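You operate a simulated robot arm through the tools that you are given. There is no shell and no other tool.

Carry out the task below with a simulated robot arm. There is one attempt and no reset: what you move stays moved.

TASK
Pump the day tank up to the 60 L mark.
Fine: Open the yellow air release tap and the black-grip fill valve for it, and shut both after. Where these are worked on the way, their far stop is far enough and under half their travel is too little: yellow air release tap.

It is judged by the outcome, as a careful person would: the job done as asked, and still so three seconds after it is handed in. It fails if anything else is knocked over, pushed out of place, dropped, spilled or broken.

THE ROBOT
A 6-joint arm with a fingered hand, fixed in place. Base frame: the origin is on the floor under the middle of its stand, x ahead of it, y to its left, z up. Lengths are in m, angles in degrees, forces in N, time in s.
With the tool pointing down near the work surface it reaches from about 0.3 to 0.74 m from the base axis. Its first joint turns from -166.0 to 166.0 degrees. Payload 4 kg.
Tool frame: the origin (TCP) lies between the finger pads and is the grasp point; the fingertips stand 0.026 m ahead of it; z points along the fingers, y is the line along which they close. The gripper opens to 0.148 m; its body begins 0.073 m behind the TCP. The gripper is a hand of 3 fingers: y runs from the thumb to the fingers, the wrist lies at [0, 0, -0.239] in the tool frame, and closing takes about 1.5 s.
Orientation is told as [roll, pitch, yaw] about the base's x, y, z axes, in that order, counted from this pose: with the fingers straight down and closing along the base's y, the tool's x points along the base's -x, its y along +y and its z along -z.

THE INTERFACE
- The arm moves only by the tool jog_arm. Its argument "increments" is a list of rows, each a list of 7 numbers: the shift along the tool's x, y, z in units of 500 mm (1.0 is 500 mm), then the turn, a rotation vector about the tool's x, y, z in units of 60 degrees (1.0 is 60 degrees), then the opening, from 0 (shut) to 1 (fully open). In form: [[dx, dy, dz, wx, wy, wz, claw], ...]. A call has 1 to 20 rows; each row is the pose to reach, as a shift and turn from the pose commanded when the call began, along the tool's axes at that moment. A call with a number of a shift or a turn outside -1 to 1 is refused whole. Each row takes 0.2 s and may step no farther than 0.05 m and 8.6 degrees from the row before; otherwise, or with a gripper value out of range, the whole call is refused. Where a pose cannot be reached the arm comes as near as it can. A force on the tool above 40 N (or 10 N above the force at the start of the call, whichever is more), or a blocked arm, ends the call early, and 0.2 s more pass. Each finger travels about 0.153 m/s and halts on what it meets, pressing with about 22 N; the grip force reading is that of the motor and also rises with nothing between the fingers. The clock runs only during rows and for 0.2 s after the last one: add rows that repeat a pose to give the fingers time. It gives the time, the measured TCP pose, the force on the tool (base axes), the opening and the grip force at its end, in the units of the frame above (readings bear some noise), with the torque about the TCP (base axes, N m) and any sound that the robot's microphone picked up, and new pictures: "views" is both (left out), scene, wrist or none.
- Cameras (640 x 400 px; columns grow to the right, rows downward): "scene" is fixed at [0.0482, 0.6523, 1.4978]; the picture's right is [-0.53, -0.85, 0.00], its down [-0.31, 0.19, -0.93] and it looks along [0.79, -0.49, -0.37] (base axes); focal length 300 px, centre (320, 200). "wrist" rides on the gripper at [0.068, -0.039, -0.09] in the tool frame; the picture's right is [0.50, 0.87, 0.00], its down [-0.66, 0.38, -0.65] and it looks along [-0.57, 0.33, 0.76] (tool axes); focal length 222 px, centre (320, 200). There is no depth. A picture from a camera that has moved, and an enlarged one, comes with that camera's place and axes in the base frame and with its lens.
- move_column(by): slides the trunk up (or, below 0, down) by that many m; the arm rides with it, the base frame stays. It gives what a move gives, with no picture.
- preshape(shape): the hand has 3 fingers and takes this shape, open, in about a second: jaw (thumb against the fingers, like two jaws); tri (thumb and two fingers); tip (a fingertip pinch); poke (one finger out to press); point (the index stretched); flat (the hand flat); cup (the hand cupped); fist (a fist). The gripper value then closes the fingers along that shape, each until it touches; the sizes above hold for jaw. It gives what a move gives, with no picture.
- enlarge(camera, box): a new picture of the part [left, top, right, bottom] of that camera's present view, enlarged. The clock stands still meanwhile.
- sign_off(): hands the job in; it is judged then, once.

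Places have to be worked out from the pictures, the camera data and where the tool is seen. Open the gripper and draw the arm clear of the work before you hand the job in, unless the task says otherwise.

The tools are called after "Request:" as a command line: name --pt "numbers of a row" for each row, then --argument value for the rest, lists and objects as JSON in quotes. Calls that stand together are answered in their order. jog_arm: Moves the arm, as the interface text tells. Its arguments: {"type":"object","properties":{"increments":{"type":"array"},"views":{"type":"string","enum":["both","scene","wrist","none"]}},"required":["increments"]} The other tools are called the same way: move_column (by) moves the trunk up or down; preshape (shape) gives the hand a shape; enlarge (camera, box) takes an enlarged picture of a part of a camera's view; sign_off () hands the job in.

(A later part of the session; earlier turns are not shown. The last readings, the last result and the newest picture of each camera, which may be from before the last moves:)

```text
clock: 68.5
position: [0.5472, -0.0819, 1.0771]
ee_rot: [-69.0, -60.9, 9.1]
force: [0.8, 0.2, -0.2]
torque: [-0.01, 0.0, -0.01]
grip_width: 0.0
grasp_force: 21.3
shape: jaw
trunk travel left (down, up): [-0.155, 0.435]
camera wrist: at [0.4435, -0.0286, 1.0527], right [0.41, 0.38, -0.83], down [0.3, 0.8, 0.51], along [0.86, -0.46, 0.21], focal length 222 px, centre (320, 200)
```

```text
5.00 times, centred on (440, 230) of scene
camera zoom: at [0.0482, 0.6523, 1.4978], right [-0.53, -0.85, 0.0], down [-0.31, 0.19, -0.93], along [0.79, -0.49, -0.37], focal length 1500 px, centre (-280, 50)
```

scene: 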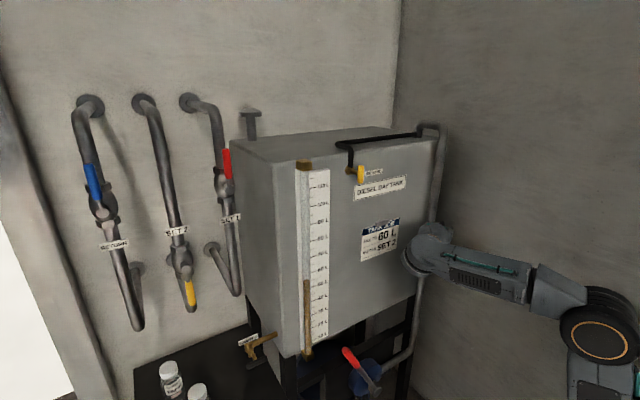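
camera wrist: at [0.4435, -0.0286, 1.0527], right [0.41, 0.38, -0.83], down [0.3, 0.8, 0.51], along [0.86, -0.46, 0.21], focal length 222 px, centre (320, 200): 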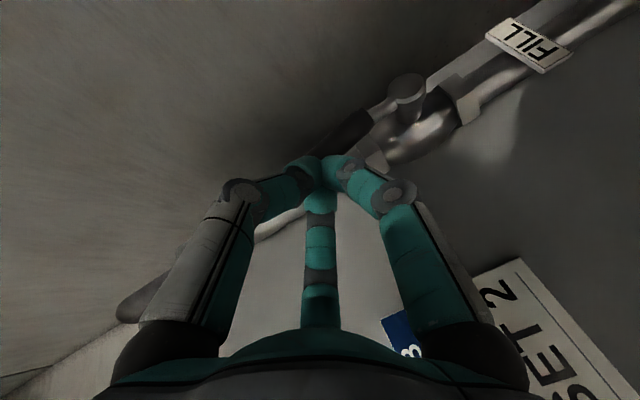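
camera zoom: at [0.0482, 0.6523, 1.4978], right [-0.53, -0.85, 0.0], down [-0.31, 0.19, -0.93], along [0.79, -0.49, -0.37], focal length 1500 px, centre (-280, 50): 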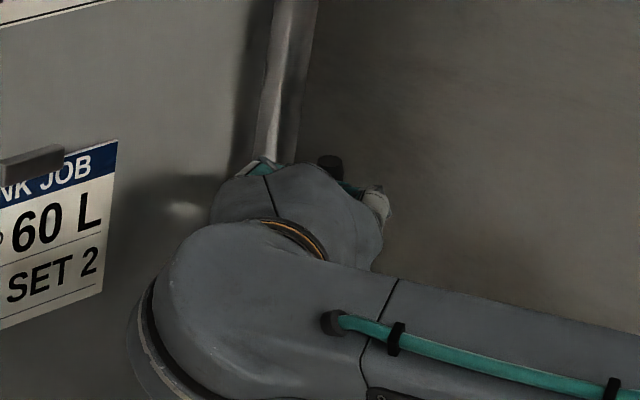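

Right at contact now. Continue pushing right in 6 mm steps until force rises.

Request:
jog_arm --pt "0.0009 -0.0058 0.0105 0 0 0 0" --pt "0.0019 -0.0116 0.0209 0 0 0 0" --pt "0.0028 -0.0174 0.0314 0 0 0 0" --pt "0.0038 -0.0232 0.0419 0 0 0 0"

Request:
enlarge --camera "wrist" --box '[240, 60, 440, 190]'

Request:
enlarge --camera "scene" --box '[400, 190, 480, 270]'

```text
clock: 69.5
position: [0.546, -0.0999, 1.0791]
ee_rot: [-69.4, -60.9, 9.8]
force: [-18.7, 39.9, -0.1]
torque: [0.0, -0.05, 0.1]
grip_width: 0.0
grasp_force: 21.9
shape: jaw
trunk travel left (down, up): [-0.155, 0.435]
stopped in row 4: the force on the tool passed its limit at 47 N (the readings are from after the stop); the commanded pose is now the measured one
camera wrist: at [0.4426, -0.0466, 1.0537], right [0.41, 0.38, -0.83], down [0.29, 0.81, 0.51], along [0.87, -0.45, 0.22], focal length 222 px, centre (320, 200)
```

scene: 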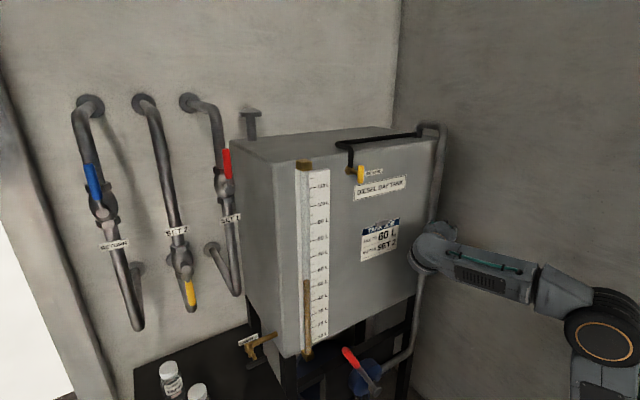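
wrist: 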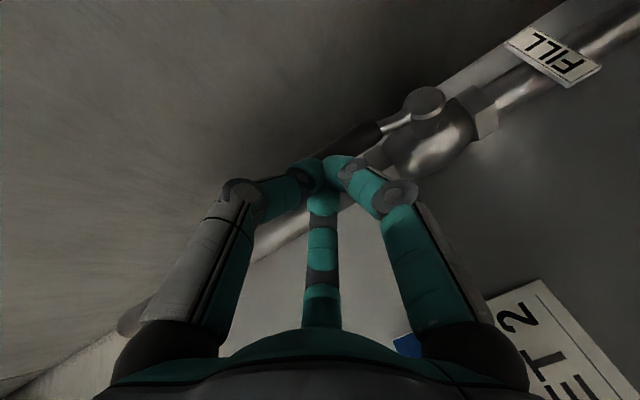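

```text
3.08 times, centred on (340, 125) of wrist
camera zoom: at [0.4426, -0.0466, 1.0537], right [0.41, 0.38, -0.83], down [0.29, 0.81, 0.51], along [0.87, -0.45, 0.22], focal length 684 px, centre (258, 431)
```

zoom: 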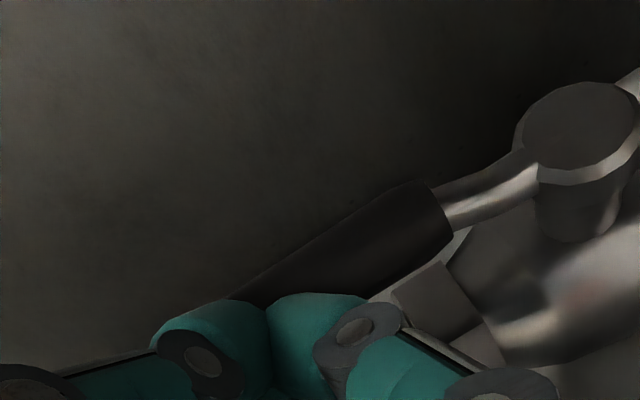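

```text
5.00 times, centred on (440, 230) of scene
camera zoom: at [0.0482, 0.6523, 1.4978], right [-0.53, -0.85, 0.0], down [-0.31, 0.19, -0.93], along [0.79, -0.49, -0.37], focal length 1500 px, centre (-280, 50)
```

zoom: 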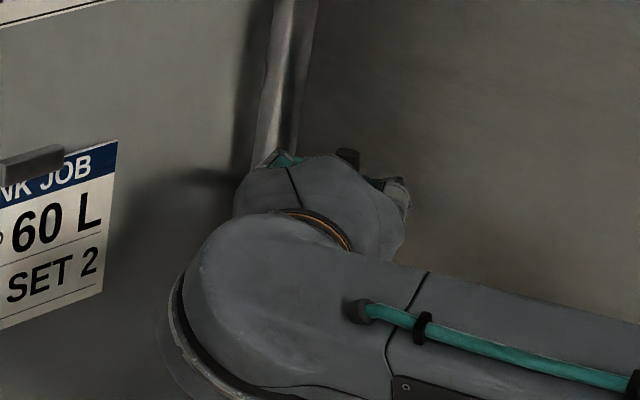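

The lever hit its stop (47 N) and its top moved ~11 mm — it's now fully vertical, i.e. fully open. Next, the pump: I retreat and swing the hand to a downward-forward pose above the red pump handle.

Request:
jog_arm --pt "-0.0126 0.005 -0.065 0 0 0 0" --pt "-0.0046 0.021 -0.1485 0 0 0 0" --pt "0.021 0.0462 -0.2286 0 0 0 0" --pt "0.0562 0.0816 -0.2695 -0.1024 0.0609 -0.0511 0" --pt "0.0914 0.117 -0.3104 -0.2048 0.1218 -0.1023 0" --pt "0.1265 0.1524 -0.3512 -0.3071 0.1826 -0.1534 0" --pt "0.1617 0.1878 -0.3921 -0.4095 0.2435 -0.2045 0.1" --pt "0.1969 0.2232 -0.433 -0.5119 0.3044 -0.2556 0.2" --pt "0.232 0.2586 -0.4739 -0.6143 0.3653 -0.3068 0.3" --pt "0.2672 0.294 -0.5147 -0.7166 0.4261 -0.3579 0.4" --pt "0.3024 0.3294 -0.5556 -0.819 0.487 -0.409 0.5"

Request:
enlarge --camera "scene" --box '[400, 190, 480, 270]'

```text
clock: 71.9
position: [0.4684, 0.2049, 0.9182]
ee_rot: [-16.2, -23.9, 7.0]
force: [0.8, 0.1, -0.4]
torque: [0.01, -0.03, -0.01]
grip_width: 0.0735
grasp_force: 0.0
shape: jaw
trunk travel left (down, up): [-0.155, 0.435]
camera wrist: at [0.3693, 0.1801, 0.9809], right [-0.46, 0.78, -0.42], down [0.32, 0.59, 0.74], along [0.83, 0.21, -0.52], focal length 222 px, centre (320, 200)
```

scene: 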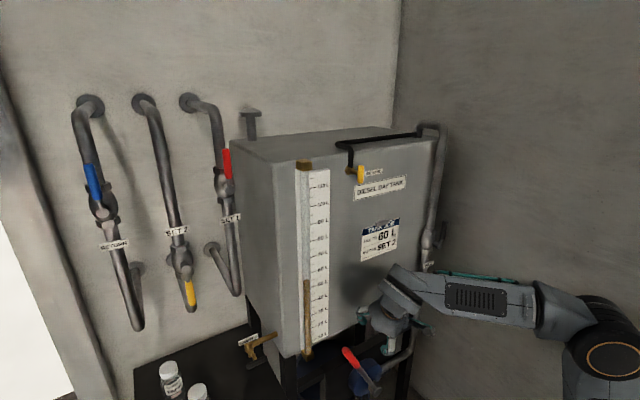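
wrist: 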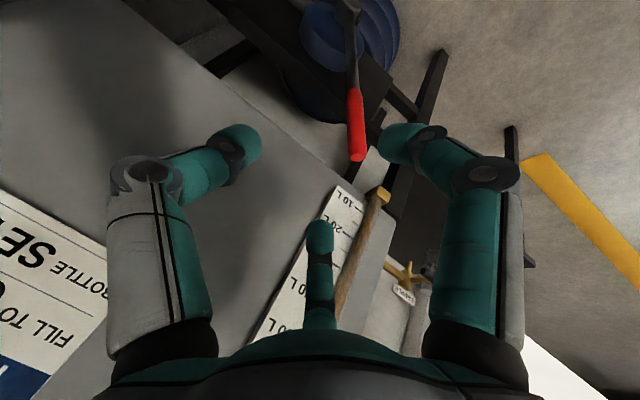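

```text
5.00 times, centred on (440, 230) of scene
camera zoom: at [0.0482, 0.6523, 1.4978], right [-0.53, -0.85, 0.0], down [-0.31, 0.19, -0.93], along [0.79, -0.49, -0.37], focal length 1500 px, centre (-280, 50)
```

zoom: 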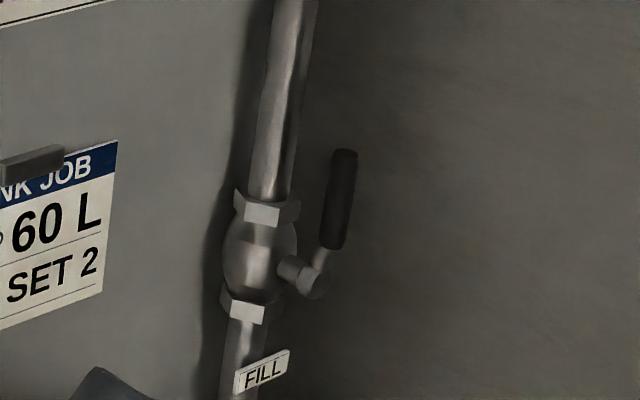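

Fill lever is parallel to its pipe — fully open. Now zoom on the pump handle in the wrist view and in the scene for precise location.

Request:
enlarge --camera "wrist" --box '[280, 0, 440, 180]'

Request:
enlarge --camera "scene" --box '[320, 300, 440, 400]'

Request:
enlarge --camera "scene" --box '[295, 250, 345, 300]'

```text
2.22 times, centred on (360, 90) of wrist
camera zoom: at [0.3693, 0.1801, 0.9809], right [-0.46, 0.78, -0.42], down [0.32, 0.59, 0.74], along [0.83, 0.21, -0.52], focal length 494 px, centre (231, 444)
```

zoom: 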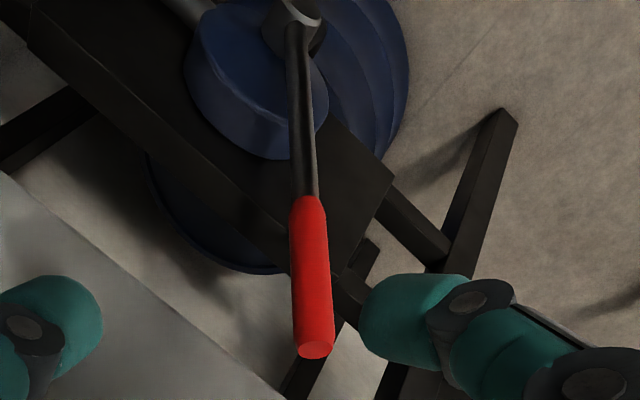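

```text
4.00 times, centred on (380, 350) of scene
camera zoom: at [0.0482, 0.6523, 1.4978], right [-0.53, -0.85, 0.0], down [-0.31, 0.19, -0.93], along [0.79, -0.49, -0.37], focal length 1200 px, centre (80, -400)
```

zoom: 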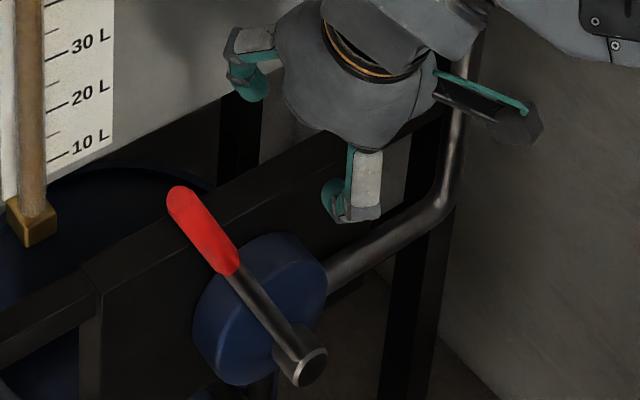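

```text
8.00 times, centred on (320, 275) of scene
camera zoom: at [0.0482, 0.6523, 1.4978], right [-0.53, -0.85, 0.0], down [-0.31, 0.19, -0.93], along [0.79, -0.49, -0.37], focal length 2399 px, centre (320, -400)
```

zoom: 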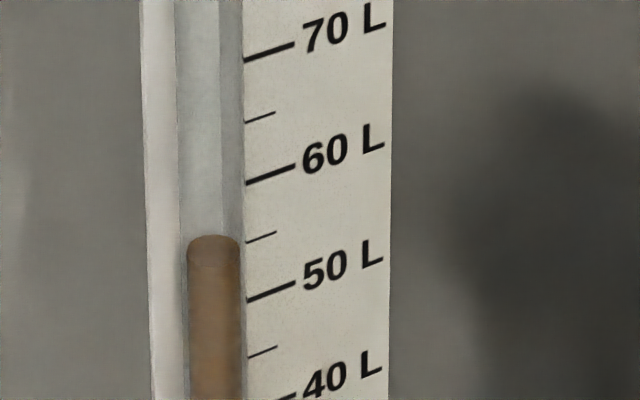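

Pump handle: tip end ≈ (0.562,0.244,0.772), leaning 27° left of vertical, pivot ≈ (y 0.110, z 0.518). I move to a pre-grasp 10 cm above/behind the grip end.

Request:
jog_arm --pt "-0.0124 0.0461 0.0415 0 0 0 0.5" --pt "-0.0248 0.0921 0.0831 0 0 0 0.5" --pt "-0.0372 0.1382 0.1246 0 0 0 0.5"

Request:
enlarge --camera "wrist" --box '[220, 40, 440, 240]'

```text
clock: 72.7
position: [0.511, 0.2578, 0.8521]
ee_rot: [-16.3, -24.0, 7.1]
force: [1.3, 0.1, 0.4]
torque: [0.05, -0.03, 0.01]
grip_width: 0.0738
grasp_force: 0.1
shape: jaw
trunk travel left (down, up): [-0.155, 0.435]
camera wrist: at [0.4111, 0.2335, 0.915], right [-0.46, 0.78, -0.43], down [0.32, 0.59, 0.74], along [0.83, 0.2, -0.52], focal length 222 px, centre (320, 200)
```

scene: 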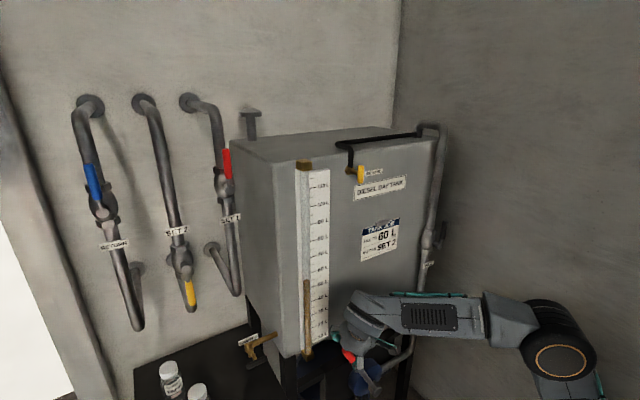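
wrist: 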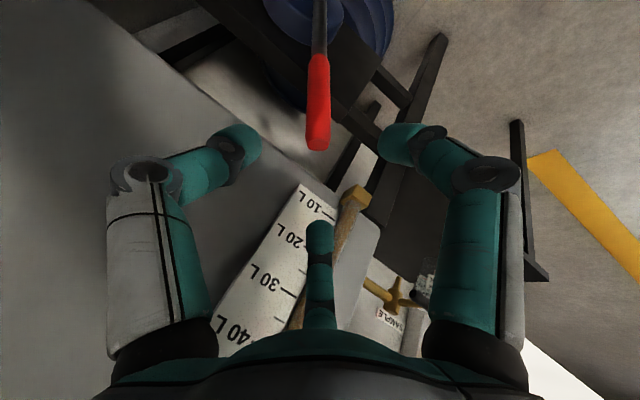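

```text
2.00 times, centred on (330, 140) of wrist
camera zoom: at [0.4111, 0.2335, 0.915], right [-0.46, 0.78, -0.43], down [0.32, 0.59, 0.74], along [0.83, 0.2, -0.52], focal length 444 px, centre (300, 320)
```

zoom: 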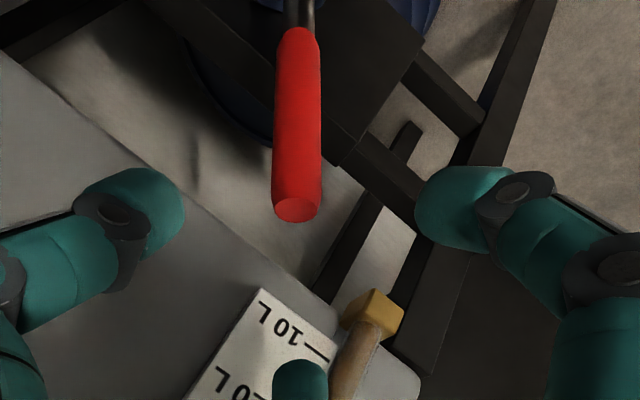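

Aligned with the red grip. Advance 10 cm along the tool axis and partially close.

Request:
jog_arm --pt "0 0 0.05 0 0 0 0.5" --pt "0 0 0.1 0 0 0 0.5" --pt "0 0 0.15 0 0 0 0.5" --pt "0 0 0.2 0 0 0 0.5" --pt "0 0 0.2 0 0 0 0.35" --pt "0 0 0.2 0 0 0 0.3"

Request:
enlarge --camera "wrist" --box '[220, 60, 420, 240]'

Request:
enlarge --camera "scene" --box '[320, 290, 440, 390]'

```text
clock: 74.1
position: [0.5539, 0.2346, 0.7656]
ee_rot: [-16.4, -24.0, 7.0]
force: [0.7, -0.1, -0.5]
torque: [0.01, -0.03, -0.01]
grip_width: 0.045
grasp_force: 0.0
shape: jaw
trunk travel left (down, up): [-0.155, 0.435]
camera wrist: at [0.4552, 0.2103, 0.8283], right [-0.46, 0.78, -0.43], down [0.32, 0.59, 0.74], along [0.83, 0.2, -0.52], focal length 222 px, centre (320, 200)
```

scene: 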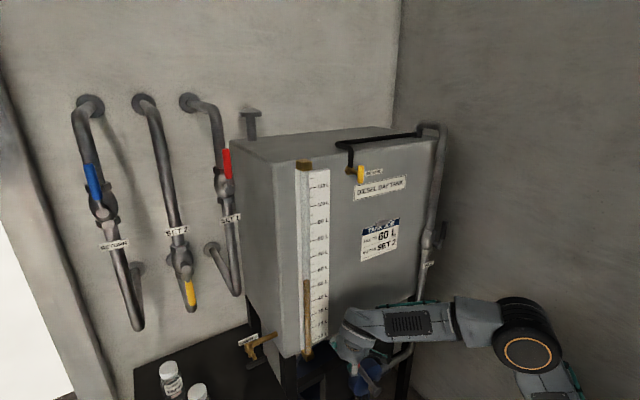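
wrist: 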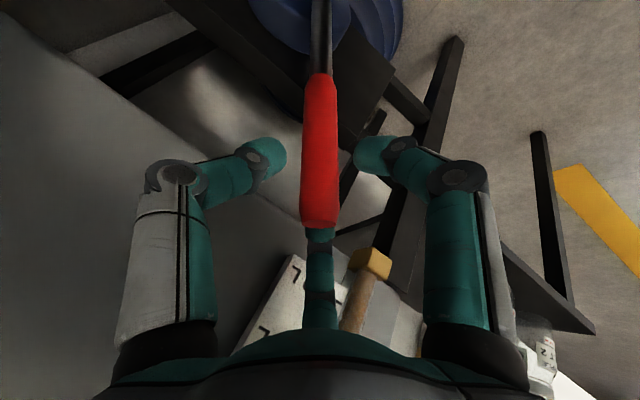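

```text
2.22 times, centred on (320, 150) of wrist
camera zoom: at [0.4552, 0.2103, 0.8283], right [-0.46, 0.78, -0.43], down [0.32, 0.59, 0.74], along [0.83, 0.2, -0.52], focal length 494 px, centre (320, 311)
```

zoom: 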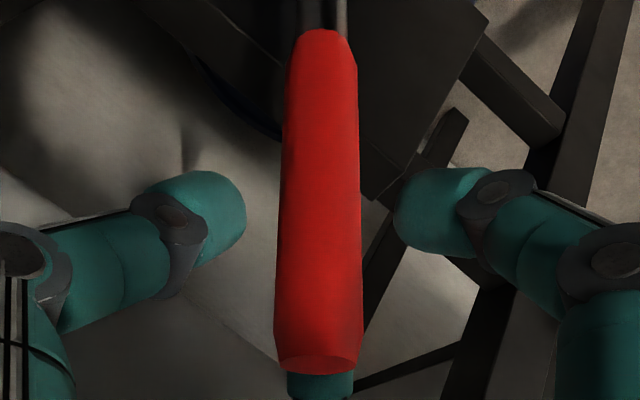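

```text
4.00 times, centred on (380, 340) of scene
camera zoom: at [0.0482, 0.6523, 1.4978], right [-0.53, -0.85, 0.0], down [-0.31, 0.19, -0.93], along [0.79, -0.49, -0.37], focal length 1200 px, centre (80, -360)
```

zoom: 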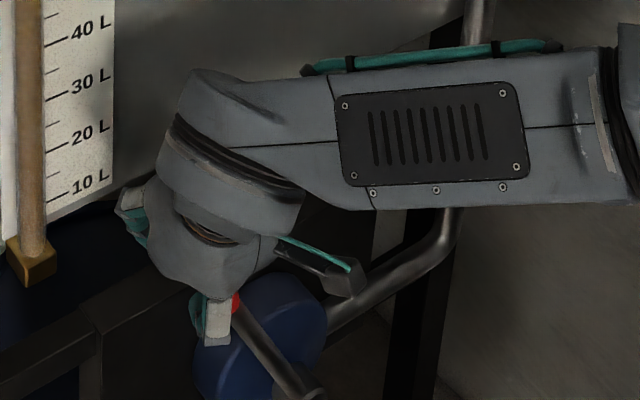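

The handle sits centrally between the fingers, and the gauge stays visible to the scene camera. Closing the grip.

Request:
jog_arm --pt "0 0 0 0 0 0 0.2" --pt "0 0 0 0 0 0 0.1" --pt "0 0 0 0 0 0 0.0" --pt "0 0 0 0 0 0 0.0" --pt "0 0 0 0 0 0 0.0"

Request:
enlarge --camera "wrist" --box '[220, 60, 420, 240]'

```text
clock: 75.3
position: [0.5546, 0.2354, 0.7656]
ee_rot: [-16.3, -24.0, 7.0]
force: [2.9, -0.5, -2.8]
torque: [-0.11, 0.11, -0.06]
grip_width: 0.0165
grasp_force: 22.2
shape: jaw
trunk travel left (down, up): [-0.155, 0.435]
camera wrist: at [0.4554, 0.2103, 0.8282], right [-0.46, 0.78, -0.43], down [0.32, 0.59, 0.74], along [0.83, 0.2, -0.52], focal length 222 px, centre (320, 200)
```

scene: 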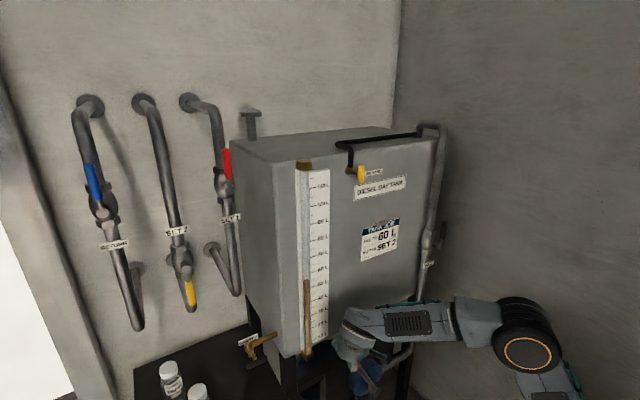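
wrist: 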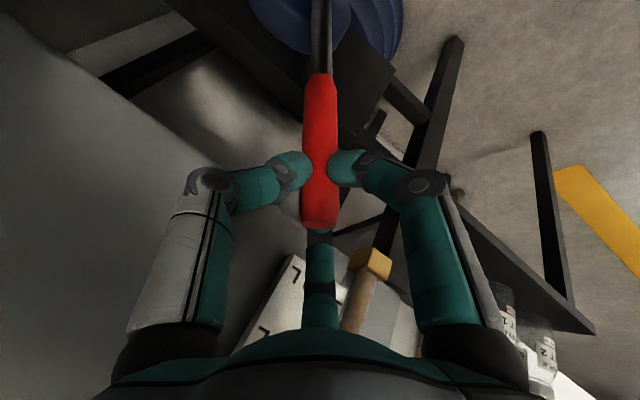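

```text
2.22 times, centred on (320, 150) of wrist
camera zoom: at [0.4554, 0.2103, 0.8282], right [-0.46, 0.78, -0.43], down [0.32, 0.59, 0.74], along [0.83, 0.2, -0.52], focal length 494 px, centre (320, 311)
```

zoom: 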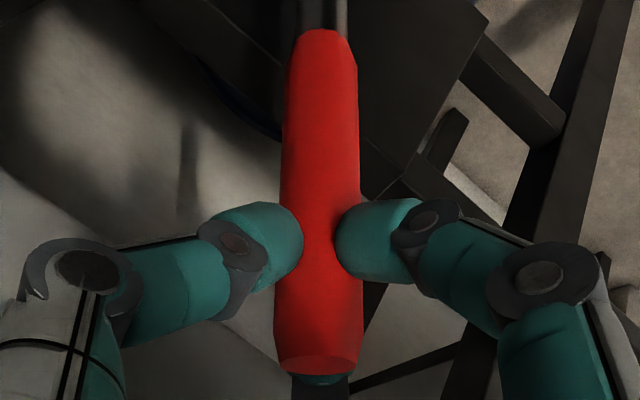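

Grip is firm on the handle. First a short test stroke to the right (27°→12°), following the arc about the pump pivot.

Request:
jog_arm --pt "-0.0026 -0.0329 -0.0059 0 0 0 0" --pt "-0.0043 -0.0689 -0.0101 0 0 0 0" --pt "-0.005 -0.1052 -0.012 0 0 0 0" --pt "-0.0047 -0.1415 -0.0117 0 0 0 0"

Request:
enlarge --camera "scene" --box '[295, 250, 345, 300]'

Request:
enlarge --camera "scene" --box '[320, 290, 440, 400]'

```text
clock: 76.3
position: [0.5549, 0.1693, 0.7911]
ee_rot: [-16.3, -24.0, 7.1]
force: [-3.7, 4.9, -1.8]
torque: [0.38, 0.3, 0.01]
grip_width: 0.016
grasp_force: 21.9
shape: jaw
trunk travel left (down, up): [-0.155, 0.435]
camera wrist: at [0.4546, 0.1448, 0.8531], right [-0.46, 0.78, -0.43], down [0.32, 0.59, 0.74], along [0.83, 0.2, -0.52], focal length 222 px, centre (320, 200)
```

scene: 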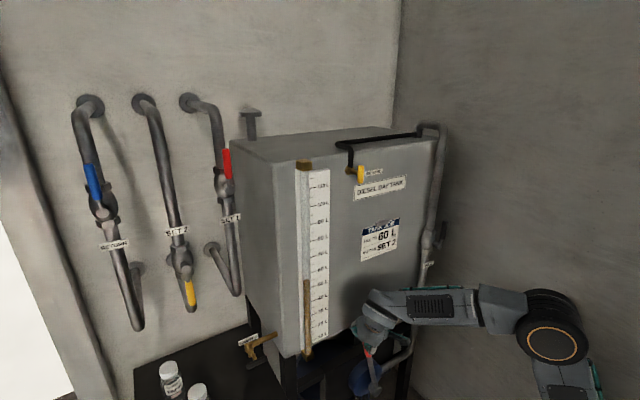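
wrist: 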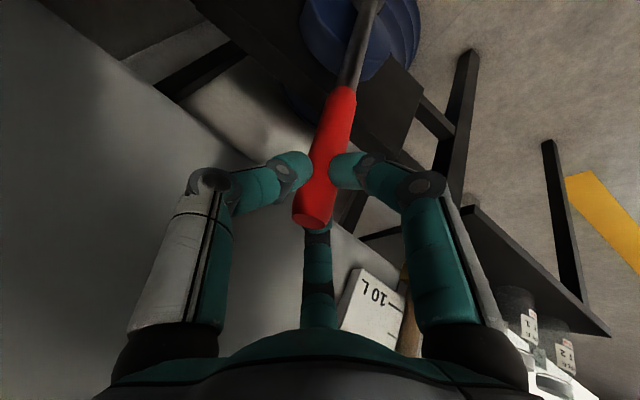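

```text
8.00 times, centred on (320, 275) of scene
camera zoom: at [0.0482, 0.6523, 1.4978], right [-0.53, -0.85, 0.0], down [-0.31, 0.19, -0.93], along [0.79, -0.49, -0.37], focal length 2399 px, centre (320, -400)
```

zoom: 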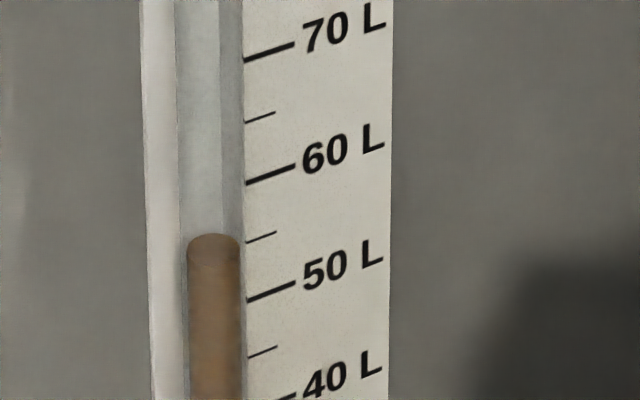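

```text
3.64 times, centred on (380, 345) of scene
camera zoom: at [0.0482, 0.6523, 1.4978], right [-0.53, -0.85, 0.0], down [-0.31, 0.19, -0.93], along [0.79, -0.49, -0.37], focal length 1091 px, centre (102, -327)
```

zoom: 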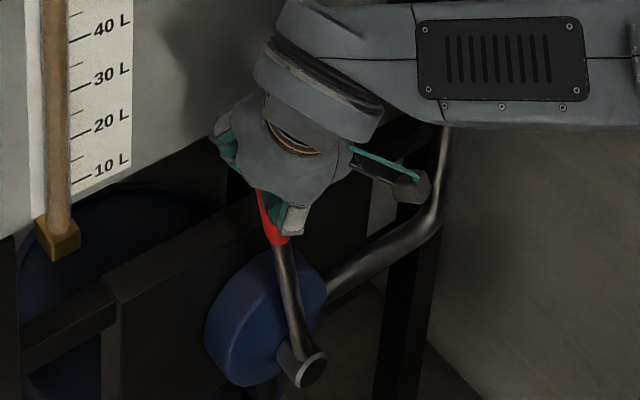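

The handle moves easily (≈5 N) and the level rose slightly (~0.2 L for 15°), so the flow path works. I continue the stroke right to about −20°, tilting the hand a little with the handle.

Request:
jog_arm --pt "0.0014 -0.036 0.0026 -0.0284 0 0.0131 0" --pt "0.0039 -0.072 0.0076 -0.0567 0 0.0263 0" --pt "0.0075 -0.1073 0.0148 -0.0851 0 0.0394 0" --pt "0.012 -0.142 0.0242 -0.1134 0 0.0525 0" --pt "0.0176 -0.1761 0.0358 -0.1418 0 0.0656 0" --pt "0.0241 -0.2088 0.0496 -0.1702 0 0.0788 0"

Request:
enlarge --camera "scene" --box '[295, 250, 345, 300]'

Request:
enlarge --camera "scene" --box '[320, 290, 440, 400]'

```text
clock: 77.7
position: [0.5535, 0.0606, 0.7919]
ee_rot: [-4.0, -25.0, 1.9]
force: [-13.9, 1.0, 23.9]
torque: [0.32, 0.34, 0.14]
grip_width: 0.0179
grasp_force: 21.9
shape: jaw
trunk travel left (down, up): [-0.155, 0.435]
camera wrist: at [0.4537, 0.0236, 0.8493], right [-0.46, 0.85, -0.27], down [0.31, 0.43, 0.84], along [0.83, 0.3, -0.46], focal length 222 px, centre (320, 200)
```

scene: 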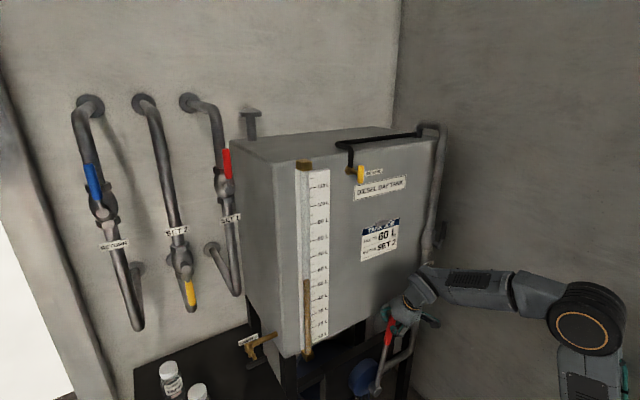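
wrist: 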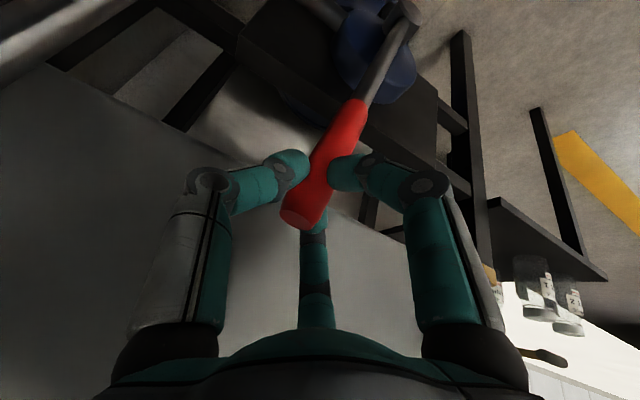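

```text
8.00 times, centred on (320, 275) of scene
camera zoom: at [0.0482, 0.6523, 1.4978], right [-0.53, -0.85, 0.0], down [-0.31, 0.19, -0.93], along [0.79, -0.49, -0.37], focal length 2399 px, centre (320, -400)
```

zoom: 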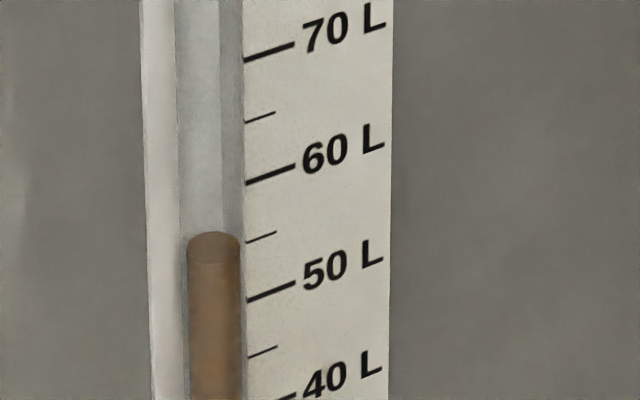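

```text
3.64 times, centred on (380, 345) of scene
camera zoom: at [0.0482, 0.6523, 1.4978], right [-0.53, -0.85, 0.0], down [-0.31, 0.19, -0.93], along [0.79, -0.49, -0.37], focal length 1091 px, centre (102, -327)
```

zoom: 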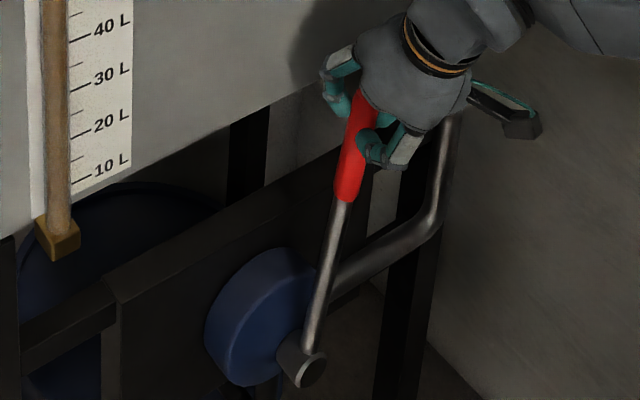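

Level is rising (~4 px ≈ 0.35 L over 34°). The upward force says the arc is a bit bigger: refined pivot (y 0.091, z 0.470), radius 0.31. I continue right to find the usable end of the stroke.

Request:
jog_arm --pt "-0.0009 -0.0226 -0.003 0 0 0 0" --pt "-0.0017 -0.0452 -0.004 0 0 0 0" --pt "0.0034 -0.0869 0.0065 0 0 0 0" --pt "0.0097 -0.1277 0.0197 0 0 0 0" --pt "0.0171 -0.1672 0.0353 0 0 0 0"

Request:
enlarge --camera "scene" --box '[295, 250, 345, 300]'

Request:
enlarge --camera "scene" --box '[320, 290, 440, 400]'

```text
clock: 78.9
position: [0.553, -0.0224, 0.7744]
ee_rot: [-3.9, -24.6, 1.9]
force: [-16.1, 12.1, -16.0]
torque: [0.86, 0.9, 0.29]
grip_width: 0.0157
grasp_force: 22.0
shape: jaw
trunk travel left (down, up): [-0.155, 0.435]
camera wrist: at [0.4541, -0.0589, 0.8318], right [-0.46, 0.85, -0.26], down [0.32, 0.43, 0.84], along [0.83, 0.3, -0.47], focal length 222 px, centre (320, 200)
```

scene: 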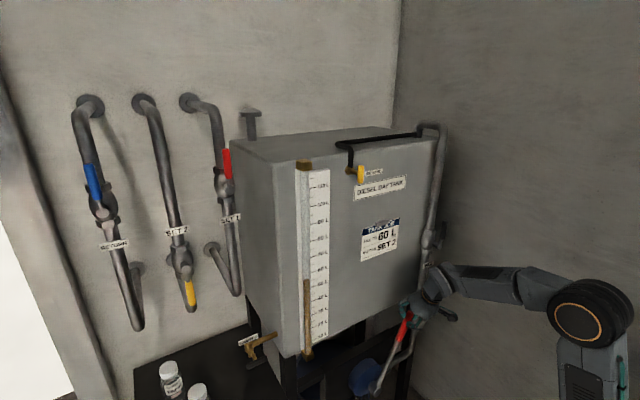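
wrist: 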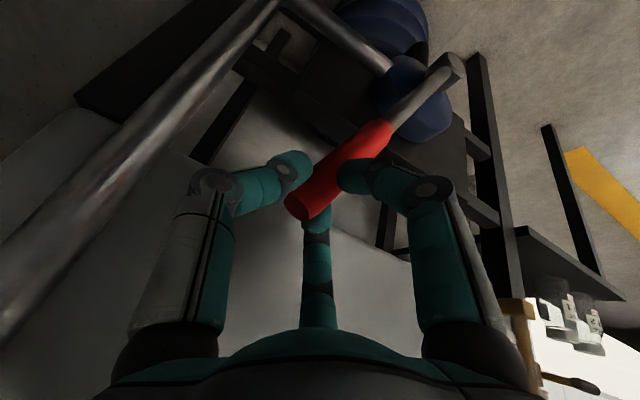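

```text
8.00 times, centred on (320, 275) of scene
camera zoom: at [0.0482, 0.6523, 1.4978], right [-0.53, -0.85, 0.0], down [-0.31, 0.19, -0.93], along [0.79, -0.49, -0.37], focal length 2399 px, centre (320, -400)
```

zoom: 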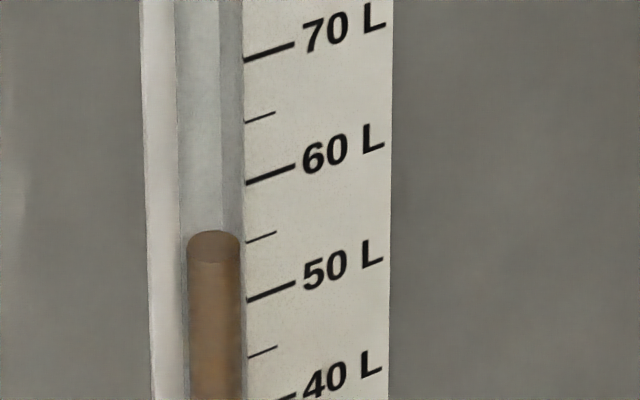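

```text
3.64 times, centred on (380, 345) of scene
camera zoom: at [0.0482, 0.6523, 1.4978], right [-0.53, -0.85, 0.0], down [-0.31, 0.19, -0.93], along [0.79, -0.49, -0.37], focal length 1091 px, centre (102, -327)
```

zoom: 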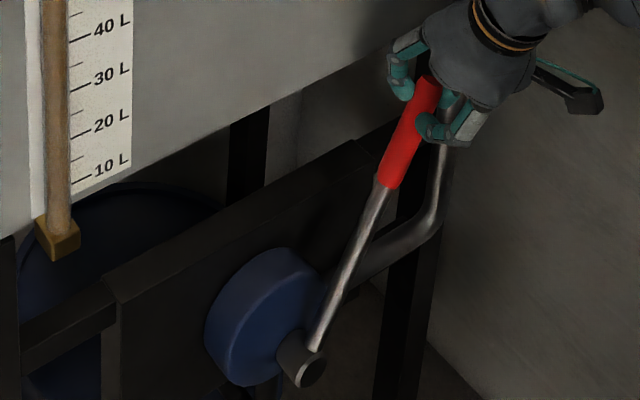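

The handle swings freely to about −26°. A circle fit to the zero-force points gives pivot (0.098, 0.503), radius 0.278. Now the return stroke to the left along this arc, then check the level.

Request:
jog_arm --pt "-0.0078 0.056 -0.0162 0 0 0 0" --pt "-0.018 0.1198 -0.0374 0 0 0 0" --pt "-0.0247 0.1858 -0.0512 0 0 0 0" --pt "-0.028 0.2534 -0.0577 0 0 0 0" --pt "-0.0278 0.3213 -0.0566 0 0 0 0" --pt "-0.024 0.3886 -0.048 0 0 0 0" --pt "-0.0181 0.4449 -0.0349 0 0 0 0" --pt "-0.0097 0.4994 -0.0165 0 0 0 0"

Request:
enlarge --camera "scene" --box '[295, 250, 345, 300]'

Request:
enlarge --camera "scene" --box '[320, 290, 440, 400]'

```text
clock: 80.7
position: [0.5542, 0.2252, 0.7708]
ee_rot: [-4.0, -24.9, 2.0]
force: [8.4, -2.9, 1.9]
torque: [-0.65, 0.16, -0.05]
grip_width: 0.0177
grasp_force: 21.9
shape: jaw
trunk travel left (down, up): [-0.155, 0.435]
camera wrist: at [0.455, 0.1892, 0.8273], right [-0.46, 0.85, -0.27], down [0.32, 0.43, 0.84], along [0.83, 0.3, -0.47], focal length 222 px, centre (320, 200)
```

scene: 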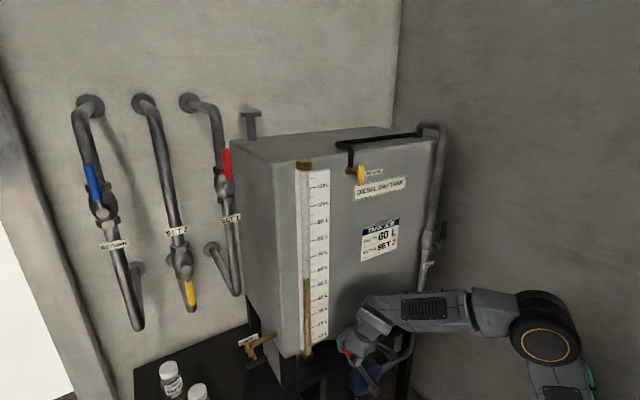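
wrist: 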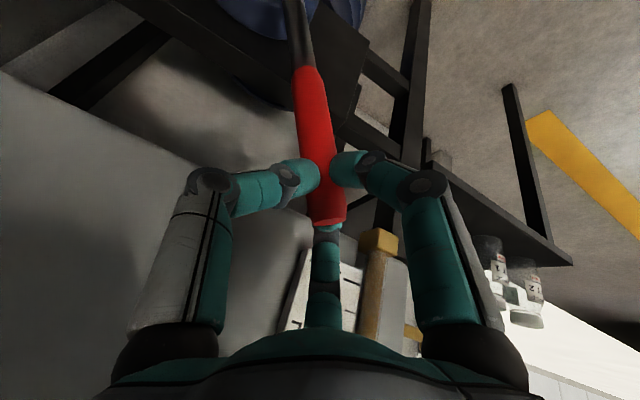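

```text
8.00 times, centred on (320, 275) of scene
camera zoom: at [0.0482, 0.6523, 1.4978], right [-0.53, -0.85, 0.0], down [-0.31, 0.19, -0.93], along [0.79, -0.49, -0.37], focal length 2399 px, centre (320, -400)
```

zoom: 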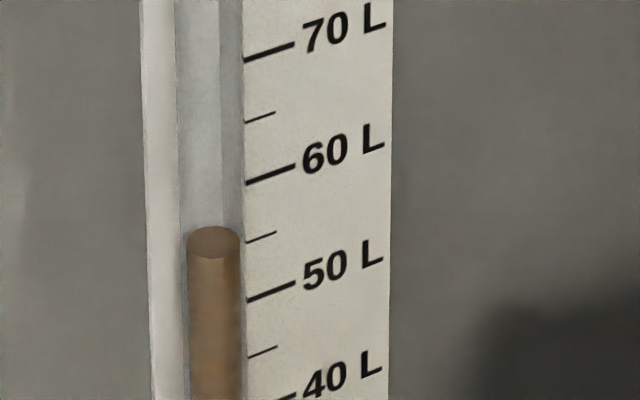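

```text
3.64 times, centred on (380, 345) of scene
camera zoom: at [0.0482, 0.6523, 1.4978], right [-0.53, -0.85, 0.0], down [-0.31, 0.19, -0.93], along [0.79, -0.49, -0.37], focal length 1091 px, centre (102, -327)
```

zoom: 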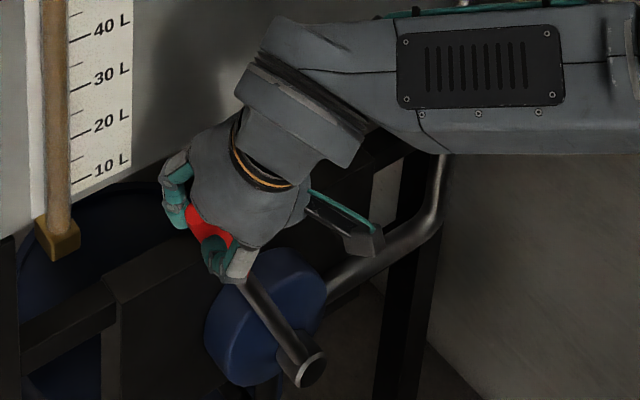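

Both directions pump. I now run a full cycle (right and back left) in one call and check the level after.

Request:
jog_arm --pt "-0.0084 -0.0545 -0.0184 0 0 0 0" --pt "-0.0143 -0.1108 -0.0315 0 0 0 0" --pt "-0.0181 -0.1781 -0.0401 0 0 0 0" --pt "-0.0183 -0.246 -0.0412 0 0 0 0" --pt "-0.015 -0.3136 -0.0347 0 0 0 0" --pt "-0.0047 -0.3796 -0.0226 0 0 0 0" --pt "0.0091 -0.4434 -0.0031 0 0 0 0" --pt "0.0203 -0.4955 0.0203 0 0 0 0" --pt "0.0091 -0.4434 -0.0031 0 0 0 0" --pt "-0.0047 -0.3796 -0.0226 0 0 0 0" --pt "-0.015 -0.3136 -0.0347 0 0 0 0" --pt "-0.0183 -0.246 -0.0412 0 0 0 0" --pt "-0.0181 -0.1781 -0.0401 0 0 0 0" --pt "-0.0143 -0.1108 -0.0315 0 0 0 0" --pt "-0.0084 -0.0545 -0.0184 0 0 0 0" --pt "-0.0036 0 0.0017 0 0 0 0"

Request:
enlarge --camera "scene" --box '[295, 250, 345, 300]'

```text
clock: 84.1
position: [0.5533, 0.2265, 0.7709]
ee_rot: [-4.0, -24.8, 1.9]
force: [-20.3, -0.2, 6.3]
torque: [-0.69, 0.56, -0.21]
grip_width: 0.0187
grasp_force: 21.7
shape: jaw
trunk travel left (down, up): [-0.155, 0.435]
camera wrist: at [0.4546, 0.1894, 0.8269], right [-0.46, 0.85, -0.26], down [0.32, 0.43, 0.84], along [0.83, 0.3, -0.47], focal length 222 px, centre (320, 200)
```

scene: 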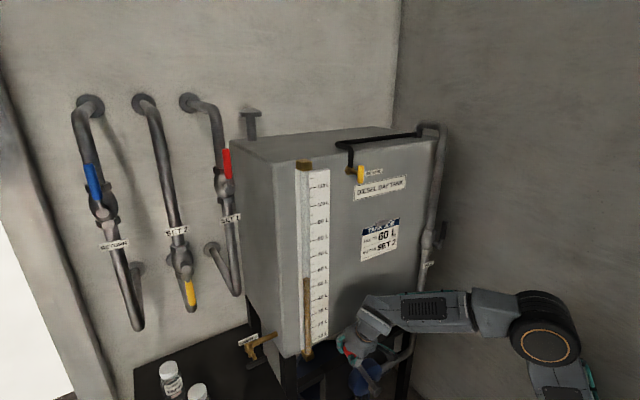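
wrist: 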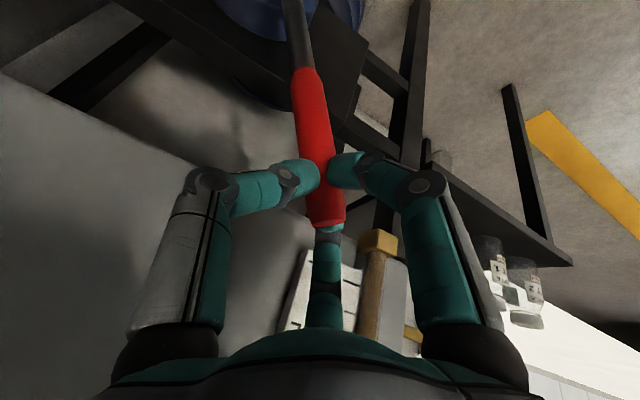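

```text
8.00 times, centred on (320, 275) of scene
camera zoom: at [0.0482, 0.6523, 1.4978], right [-0.53, -0.85, 0.0], down [-0.31, 0.19, -0.93], along [0.79, -0.49, -0.37], focal length 2399 px, centre (320, -400)
```

zoom: 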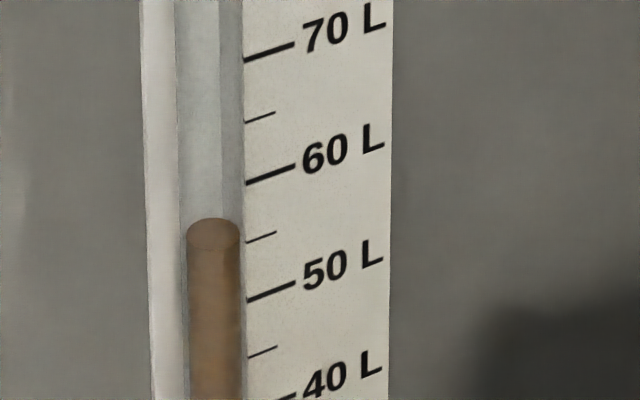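

One cycle raised the level ~0.7 L (meniscus centre now ≈57 L). Running another full cycle.

Request:
jog_arm --pt "-0.0048 -0.0545 -0.0201 0 0 0 0" --pt "-0.0107 -0.1108 -0.0332 0 0 0 0" --pt "-0.0145 -0.1781 -0.0418 0 0 0 0" --pt "-0.0147 -0.246 -0.0429 0 0 0 0" --pt "-0.0114 -0.3136 -0.0364 0 0 0 0" --pt "-0.0011 -0.3796 -0.0243 0 0 0 0" --pt "0.0091 -0.4434 -0.0031 0 0 0 0" --pt "0.0203 -0.4955 0.0203 0 0 0 0" --pt "0.0091 -0.4434 -0.0031 0 0 0 0" --pt "-0.0011 -0.3796 -0.0243 0 0 0 0" --pt "-0.0114 -0.3136 -0.0364 0 0 0 0" --pt "-0.0147 -0.246 -0.0429 0 0 0 0" --pt "-0.0145 -0.1781 -0.0418 0 0 0 0" --pt "-0.0107 -0.1108 -0.0332 0 0 0 0" --pt "-0.0048 -0.0545 -0.0201 0 0 0 0" --pt "0.0036 0 -0.0017 0 0 0 0" --views "wrist"

Request:
enlarge --camera "scene" --box '[295, 250, 345, 300]'

```text
clock: 87.5
position: [0.5542, 0.2257, 0.7705]
ee_rot: [-3.9, -25.0, 2.1]
force: [-10.5, -0.4, 7.6]
torque: [-0.74, 0.36, -0.11]
grip_width: 0.0184
grasp_force: 22.2
shape: jaw
trunk travel left (down, up): [-0.155, 0.435]
camera wrist: at [0.4549, 0.1895, 0.8269], right [-0.46, 0.85, -0.27], down [0.31, 0.43, 0.84], along [0.83, 0.3, -0.47], focal length 222 px, centre (320, 200)
```

wrist: 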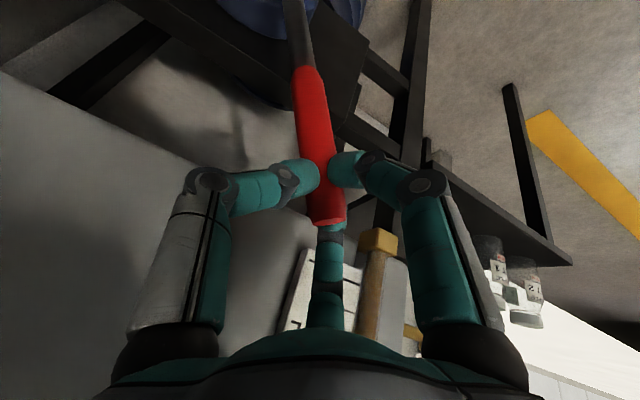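

```text
8.00 times, centred on (320, 275) of scene
camera zoom: at [0.0482, 0.6523, 1.4978], right [-0.53, -0.85, 0.0], down [-0.31, 0.19, -0.93], along [0.79, -0.49, -0.37], focal length 2399 px, centre (320, -400)
```

zoom: 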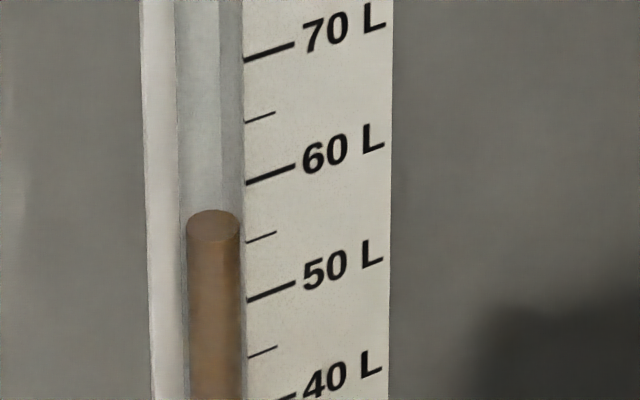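

Meniscus centre ≈57.6 L now; about 8 px (0.7 L) per cycle and ~31 px to go (≈3.7 cycles). Another cycle.

Request:
jog_arm --pt "-0.0075 -0.0545 -0.0188 0 0 0 0" --pt "-0.0134 -0.1108 -0.0319 0 0 0 0" --pt "-0.0172 -0.1781 -0.0405 0 0 0 0" --pt "-0.0174 -0.246 -0.0416 0 0 0 0" --pt "-0.0141 -0.3136 -0.0351 0 0 0 0" --pt "-0.0047 -0.3796 -0.0226 0 0 0 0" --pt "0.0055 -0.4434 -0.0014 0 0 0 0" --pt "0.0167 -0.4955 0.022 0 0 0 0" --pt "0.0055 -0.4434 -0.0014 0 0 0 0" --pt "-0.0047 -0.3796 -0.0226 0 0 0 0" --pt "-0.0141 -0.3136 -0.0351 0 0 0 0" --pt "-0.0174 -0.246 -0.0416 0 0 0 0" --pt "-0.0172 -0.1781 -0.0405 0 0 0 0" --pt "-0.0134 -0.1108 -0.0319 0 0 0 0" --pt "-0.0075 -0.0545 -0.0188 0 0 0 0" --pt "0.0018 0 -0.0009 0 0 0 0" --views "none"

Request:
enlarge --camera "scene" --box '[295, 250, 345, 300]'

Request:
enlarge --camera "scene" --box '[320, 140, 480, 400]'

```text
clock: 90.9
position: [0.5547, 0.2245, 0.771]
ee_rot: [-4.1, -24.8, 2.0]
force: [-3.4, -2.0, 3.9]
torque: [-0.81, 0.25, -0.12]
grip_width: 0.0185
grasp_force: 22.1
shape: jaw
trunk travel left (down, up): [-0.155, 0.435]
```

```text
8.00 times, centred on (320, 275) of scene
camera zoom: at [0.0482, 0.6523, 1.4978], right [-0.53, -0.85, 0.0], down [-0.31, 0.19, -0.93], along [0.79, -0.49, -0.37], focal length 2399 px, centre (320, -400)
```

zoom: 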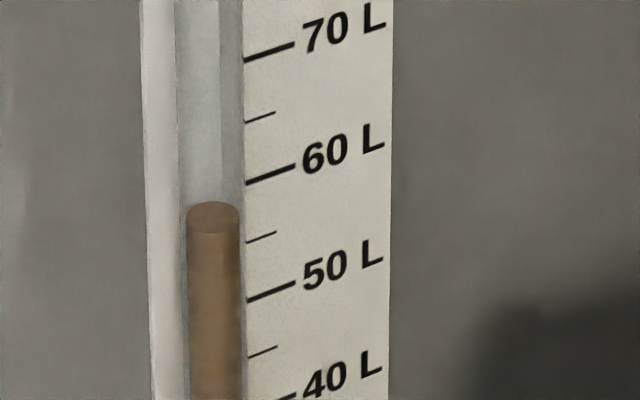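

```text
1.54 times, centred on (400, 270) of scene
camera zoom: at [0.0482, 0.6523, 1.4978], right [-0.53, -0.85, 0.0], down [-0.31, 0.19, -0.93], along [0.79, -0.49, -0.37], focal length 461 px, centre (197, 92)
```

zoom: 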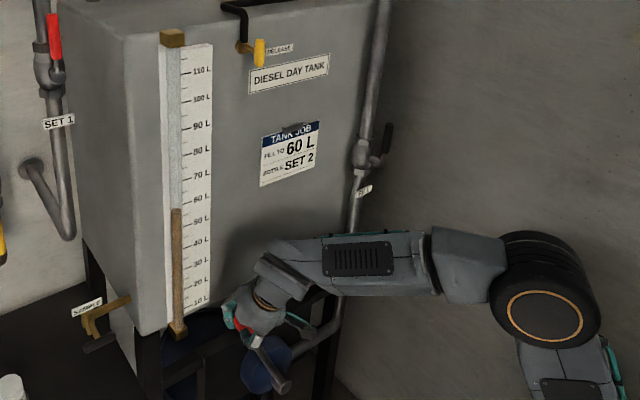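

Centre ≈58.1–58.3 L. Another full cycle.

Request:
jog_arm --pt "-0.0093 -0.0545 -0.0179 0 0 0 0" --pt "-0.0152 -0.1108 -0.031 0 0 0 0" --pt "-0.019 -0.1781 -0.0396 0 0 0 0" --pt "-0.0192 -0.246 -0.0407 0 0 0 0" --pt "-0.0159 -0.3136 -0.0342 0 0 0 0" --pt "-0.0065 -0.3796 -0.0217 0 0 0 0" --pt "0.0037 -0.4434 -0.0005 0 0 0 0" --pt "0.0149 -0.4955 0.0229 0 0 0 0" --pt "0.0037 -0.4434 -0.0005 0 0 0 0" --pt "-0.0065 -0.3796 -0.0217 0 0 0 0" --pt "-0.0159 -0.3136 -0.0342 0 0 0 0" --pt "-0.0192 -0.246 -0.0407 0 0 0 0" --pt "-0.019 -0.1781 -0.0396 0 0 0 0" --pt "-0.0152 -0.1108 -0.031 0 0 0 0" --pt "-0.0093 -0.0545 -0.0179 0 0 0 0" --pt "0 0 0 0 0 0 0" --views "none"

Request:
enlarge --camera "scene" --box '[295, 250, 345, 300]'

Request:
enlarge --camera "scene" --box '[300, 260, 330, 285]'

```text
clock: 94.3
position: [0.5547, 0.2272, 0.7719]
ee_rot: [-4.1, -24.9, 2.1]
force: [-8.2, -3.2, 0.6]
torque: [-0.91, 0.37, -0.15]
grip_width: 0.0175
grasp_force: 21.6
shape: jaw
trunk travel left (down, up): [-0.155, 0.435]
```

```text
8.00 times, centred on (320, 275) of scene
camera zoom: at [0.0482, 0.6523, 1.4978], right [-0.53, -0.85, 0.0], down [-0.31, 0.19, -0.93], along [0.79, -0.49, -0.37], focal length 2399 px, centre (320, -400)
```

zoom: 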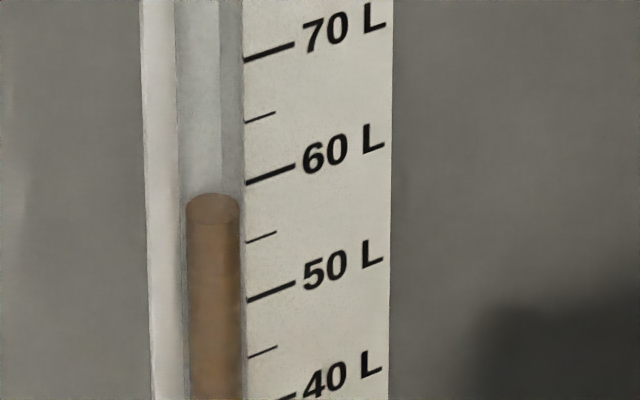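

```text
16.00 times, centred on (315, 272) of scene
camera zoom: at [0.0482, 0.6523, 1.4978], right [-0.53, -0.85, 0.0], down [-0.31, 0.19, -0.93], along [0.79, -0.49, -0.37], focal length 4799 px, centre (400, -960)
```

zoom: 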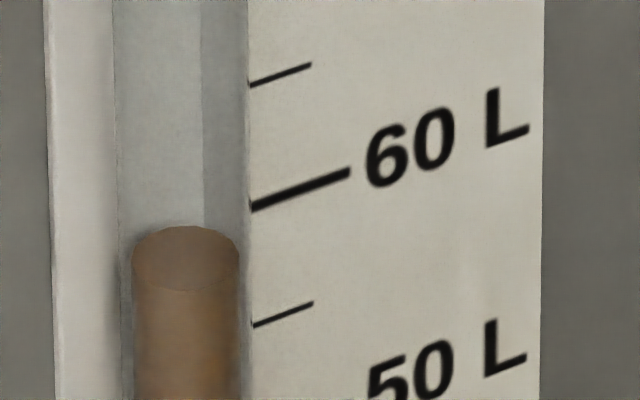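

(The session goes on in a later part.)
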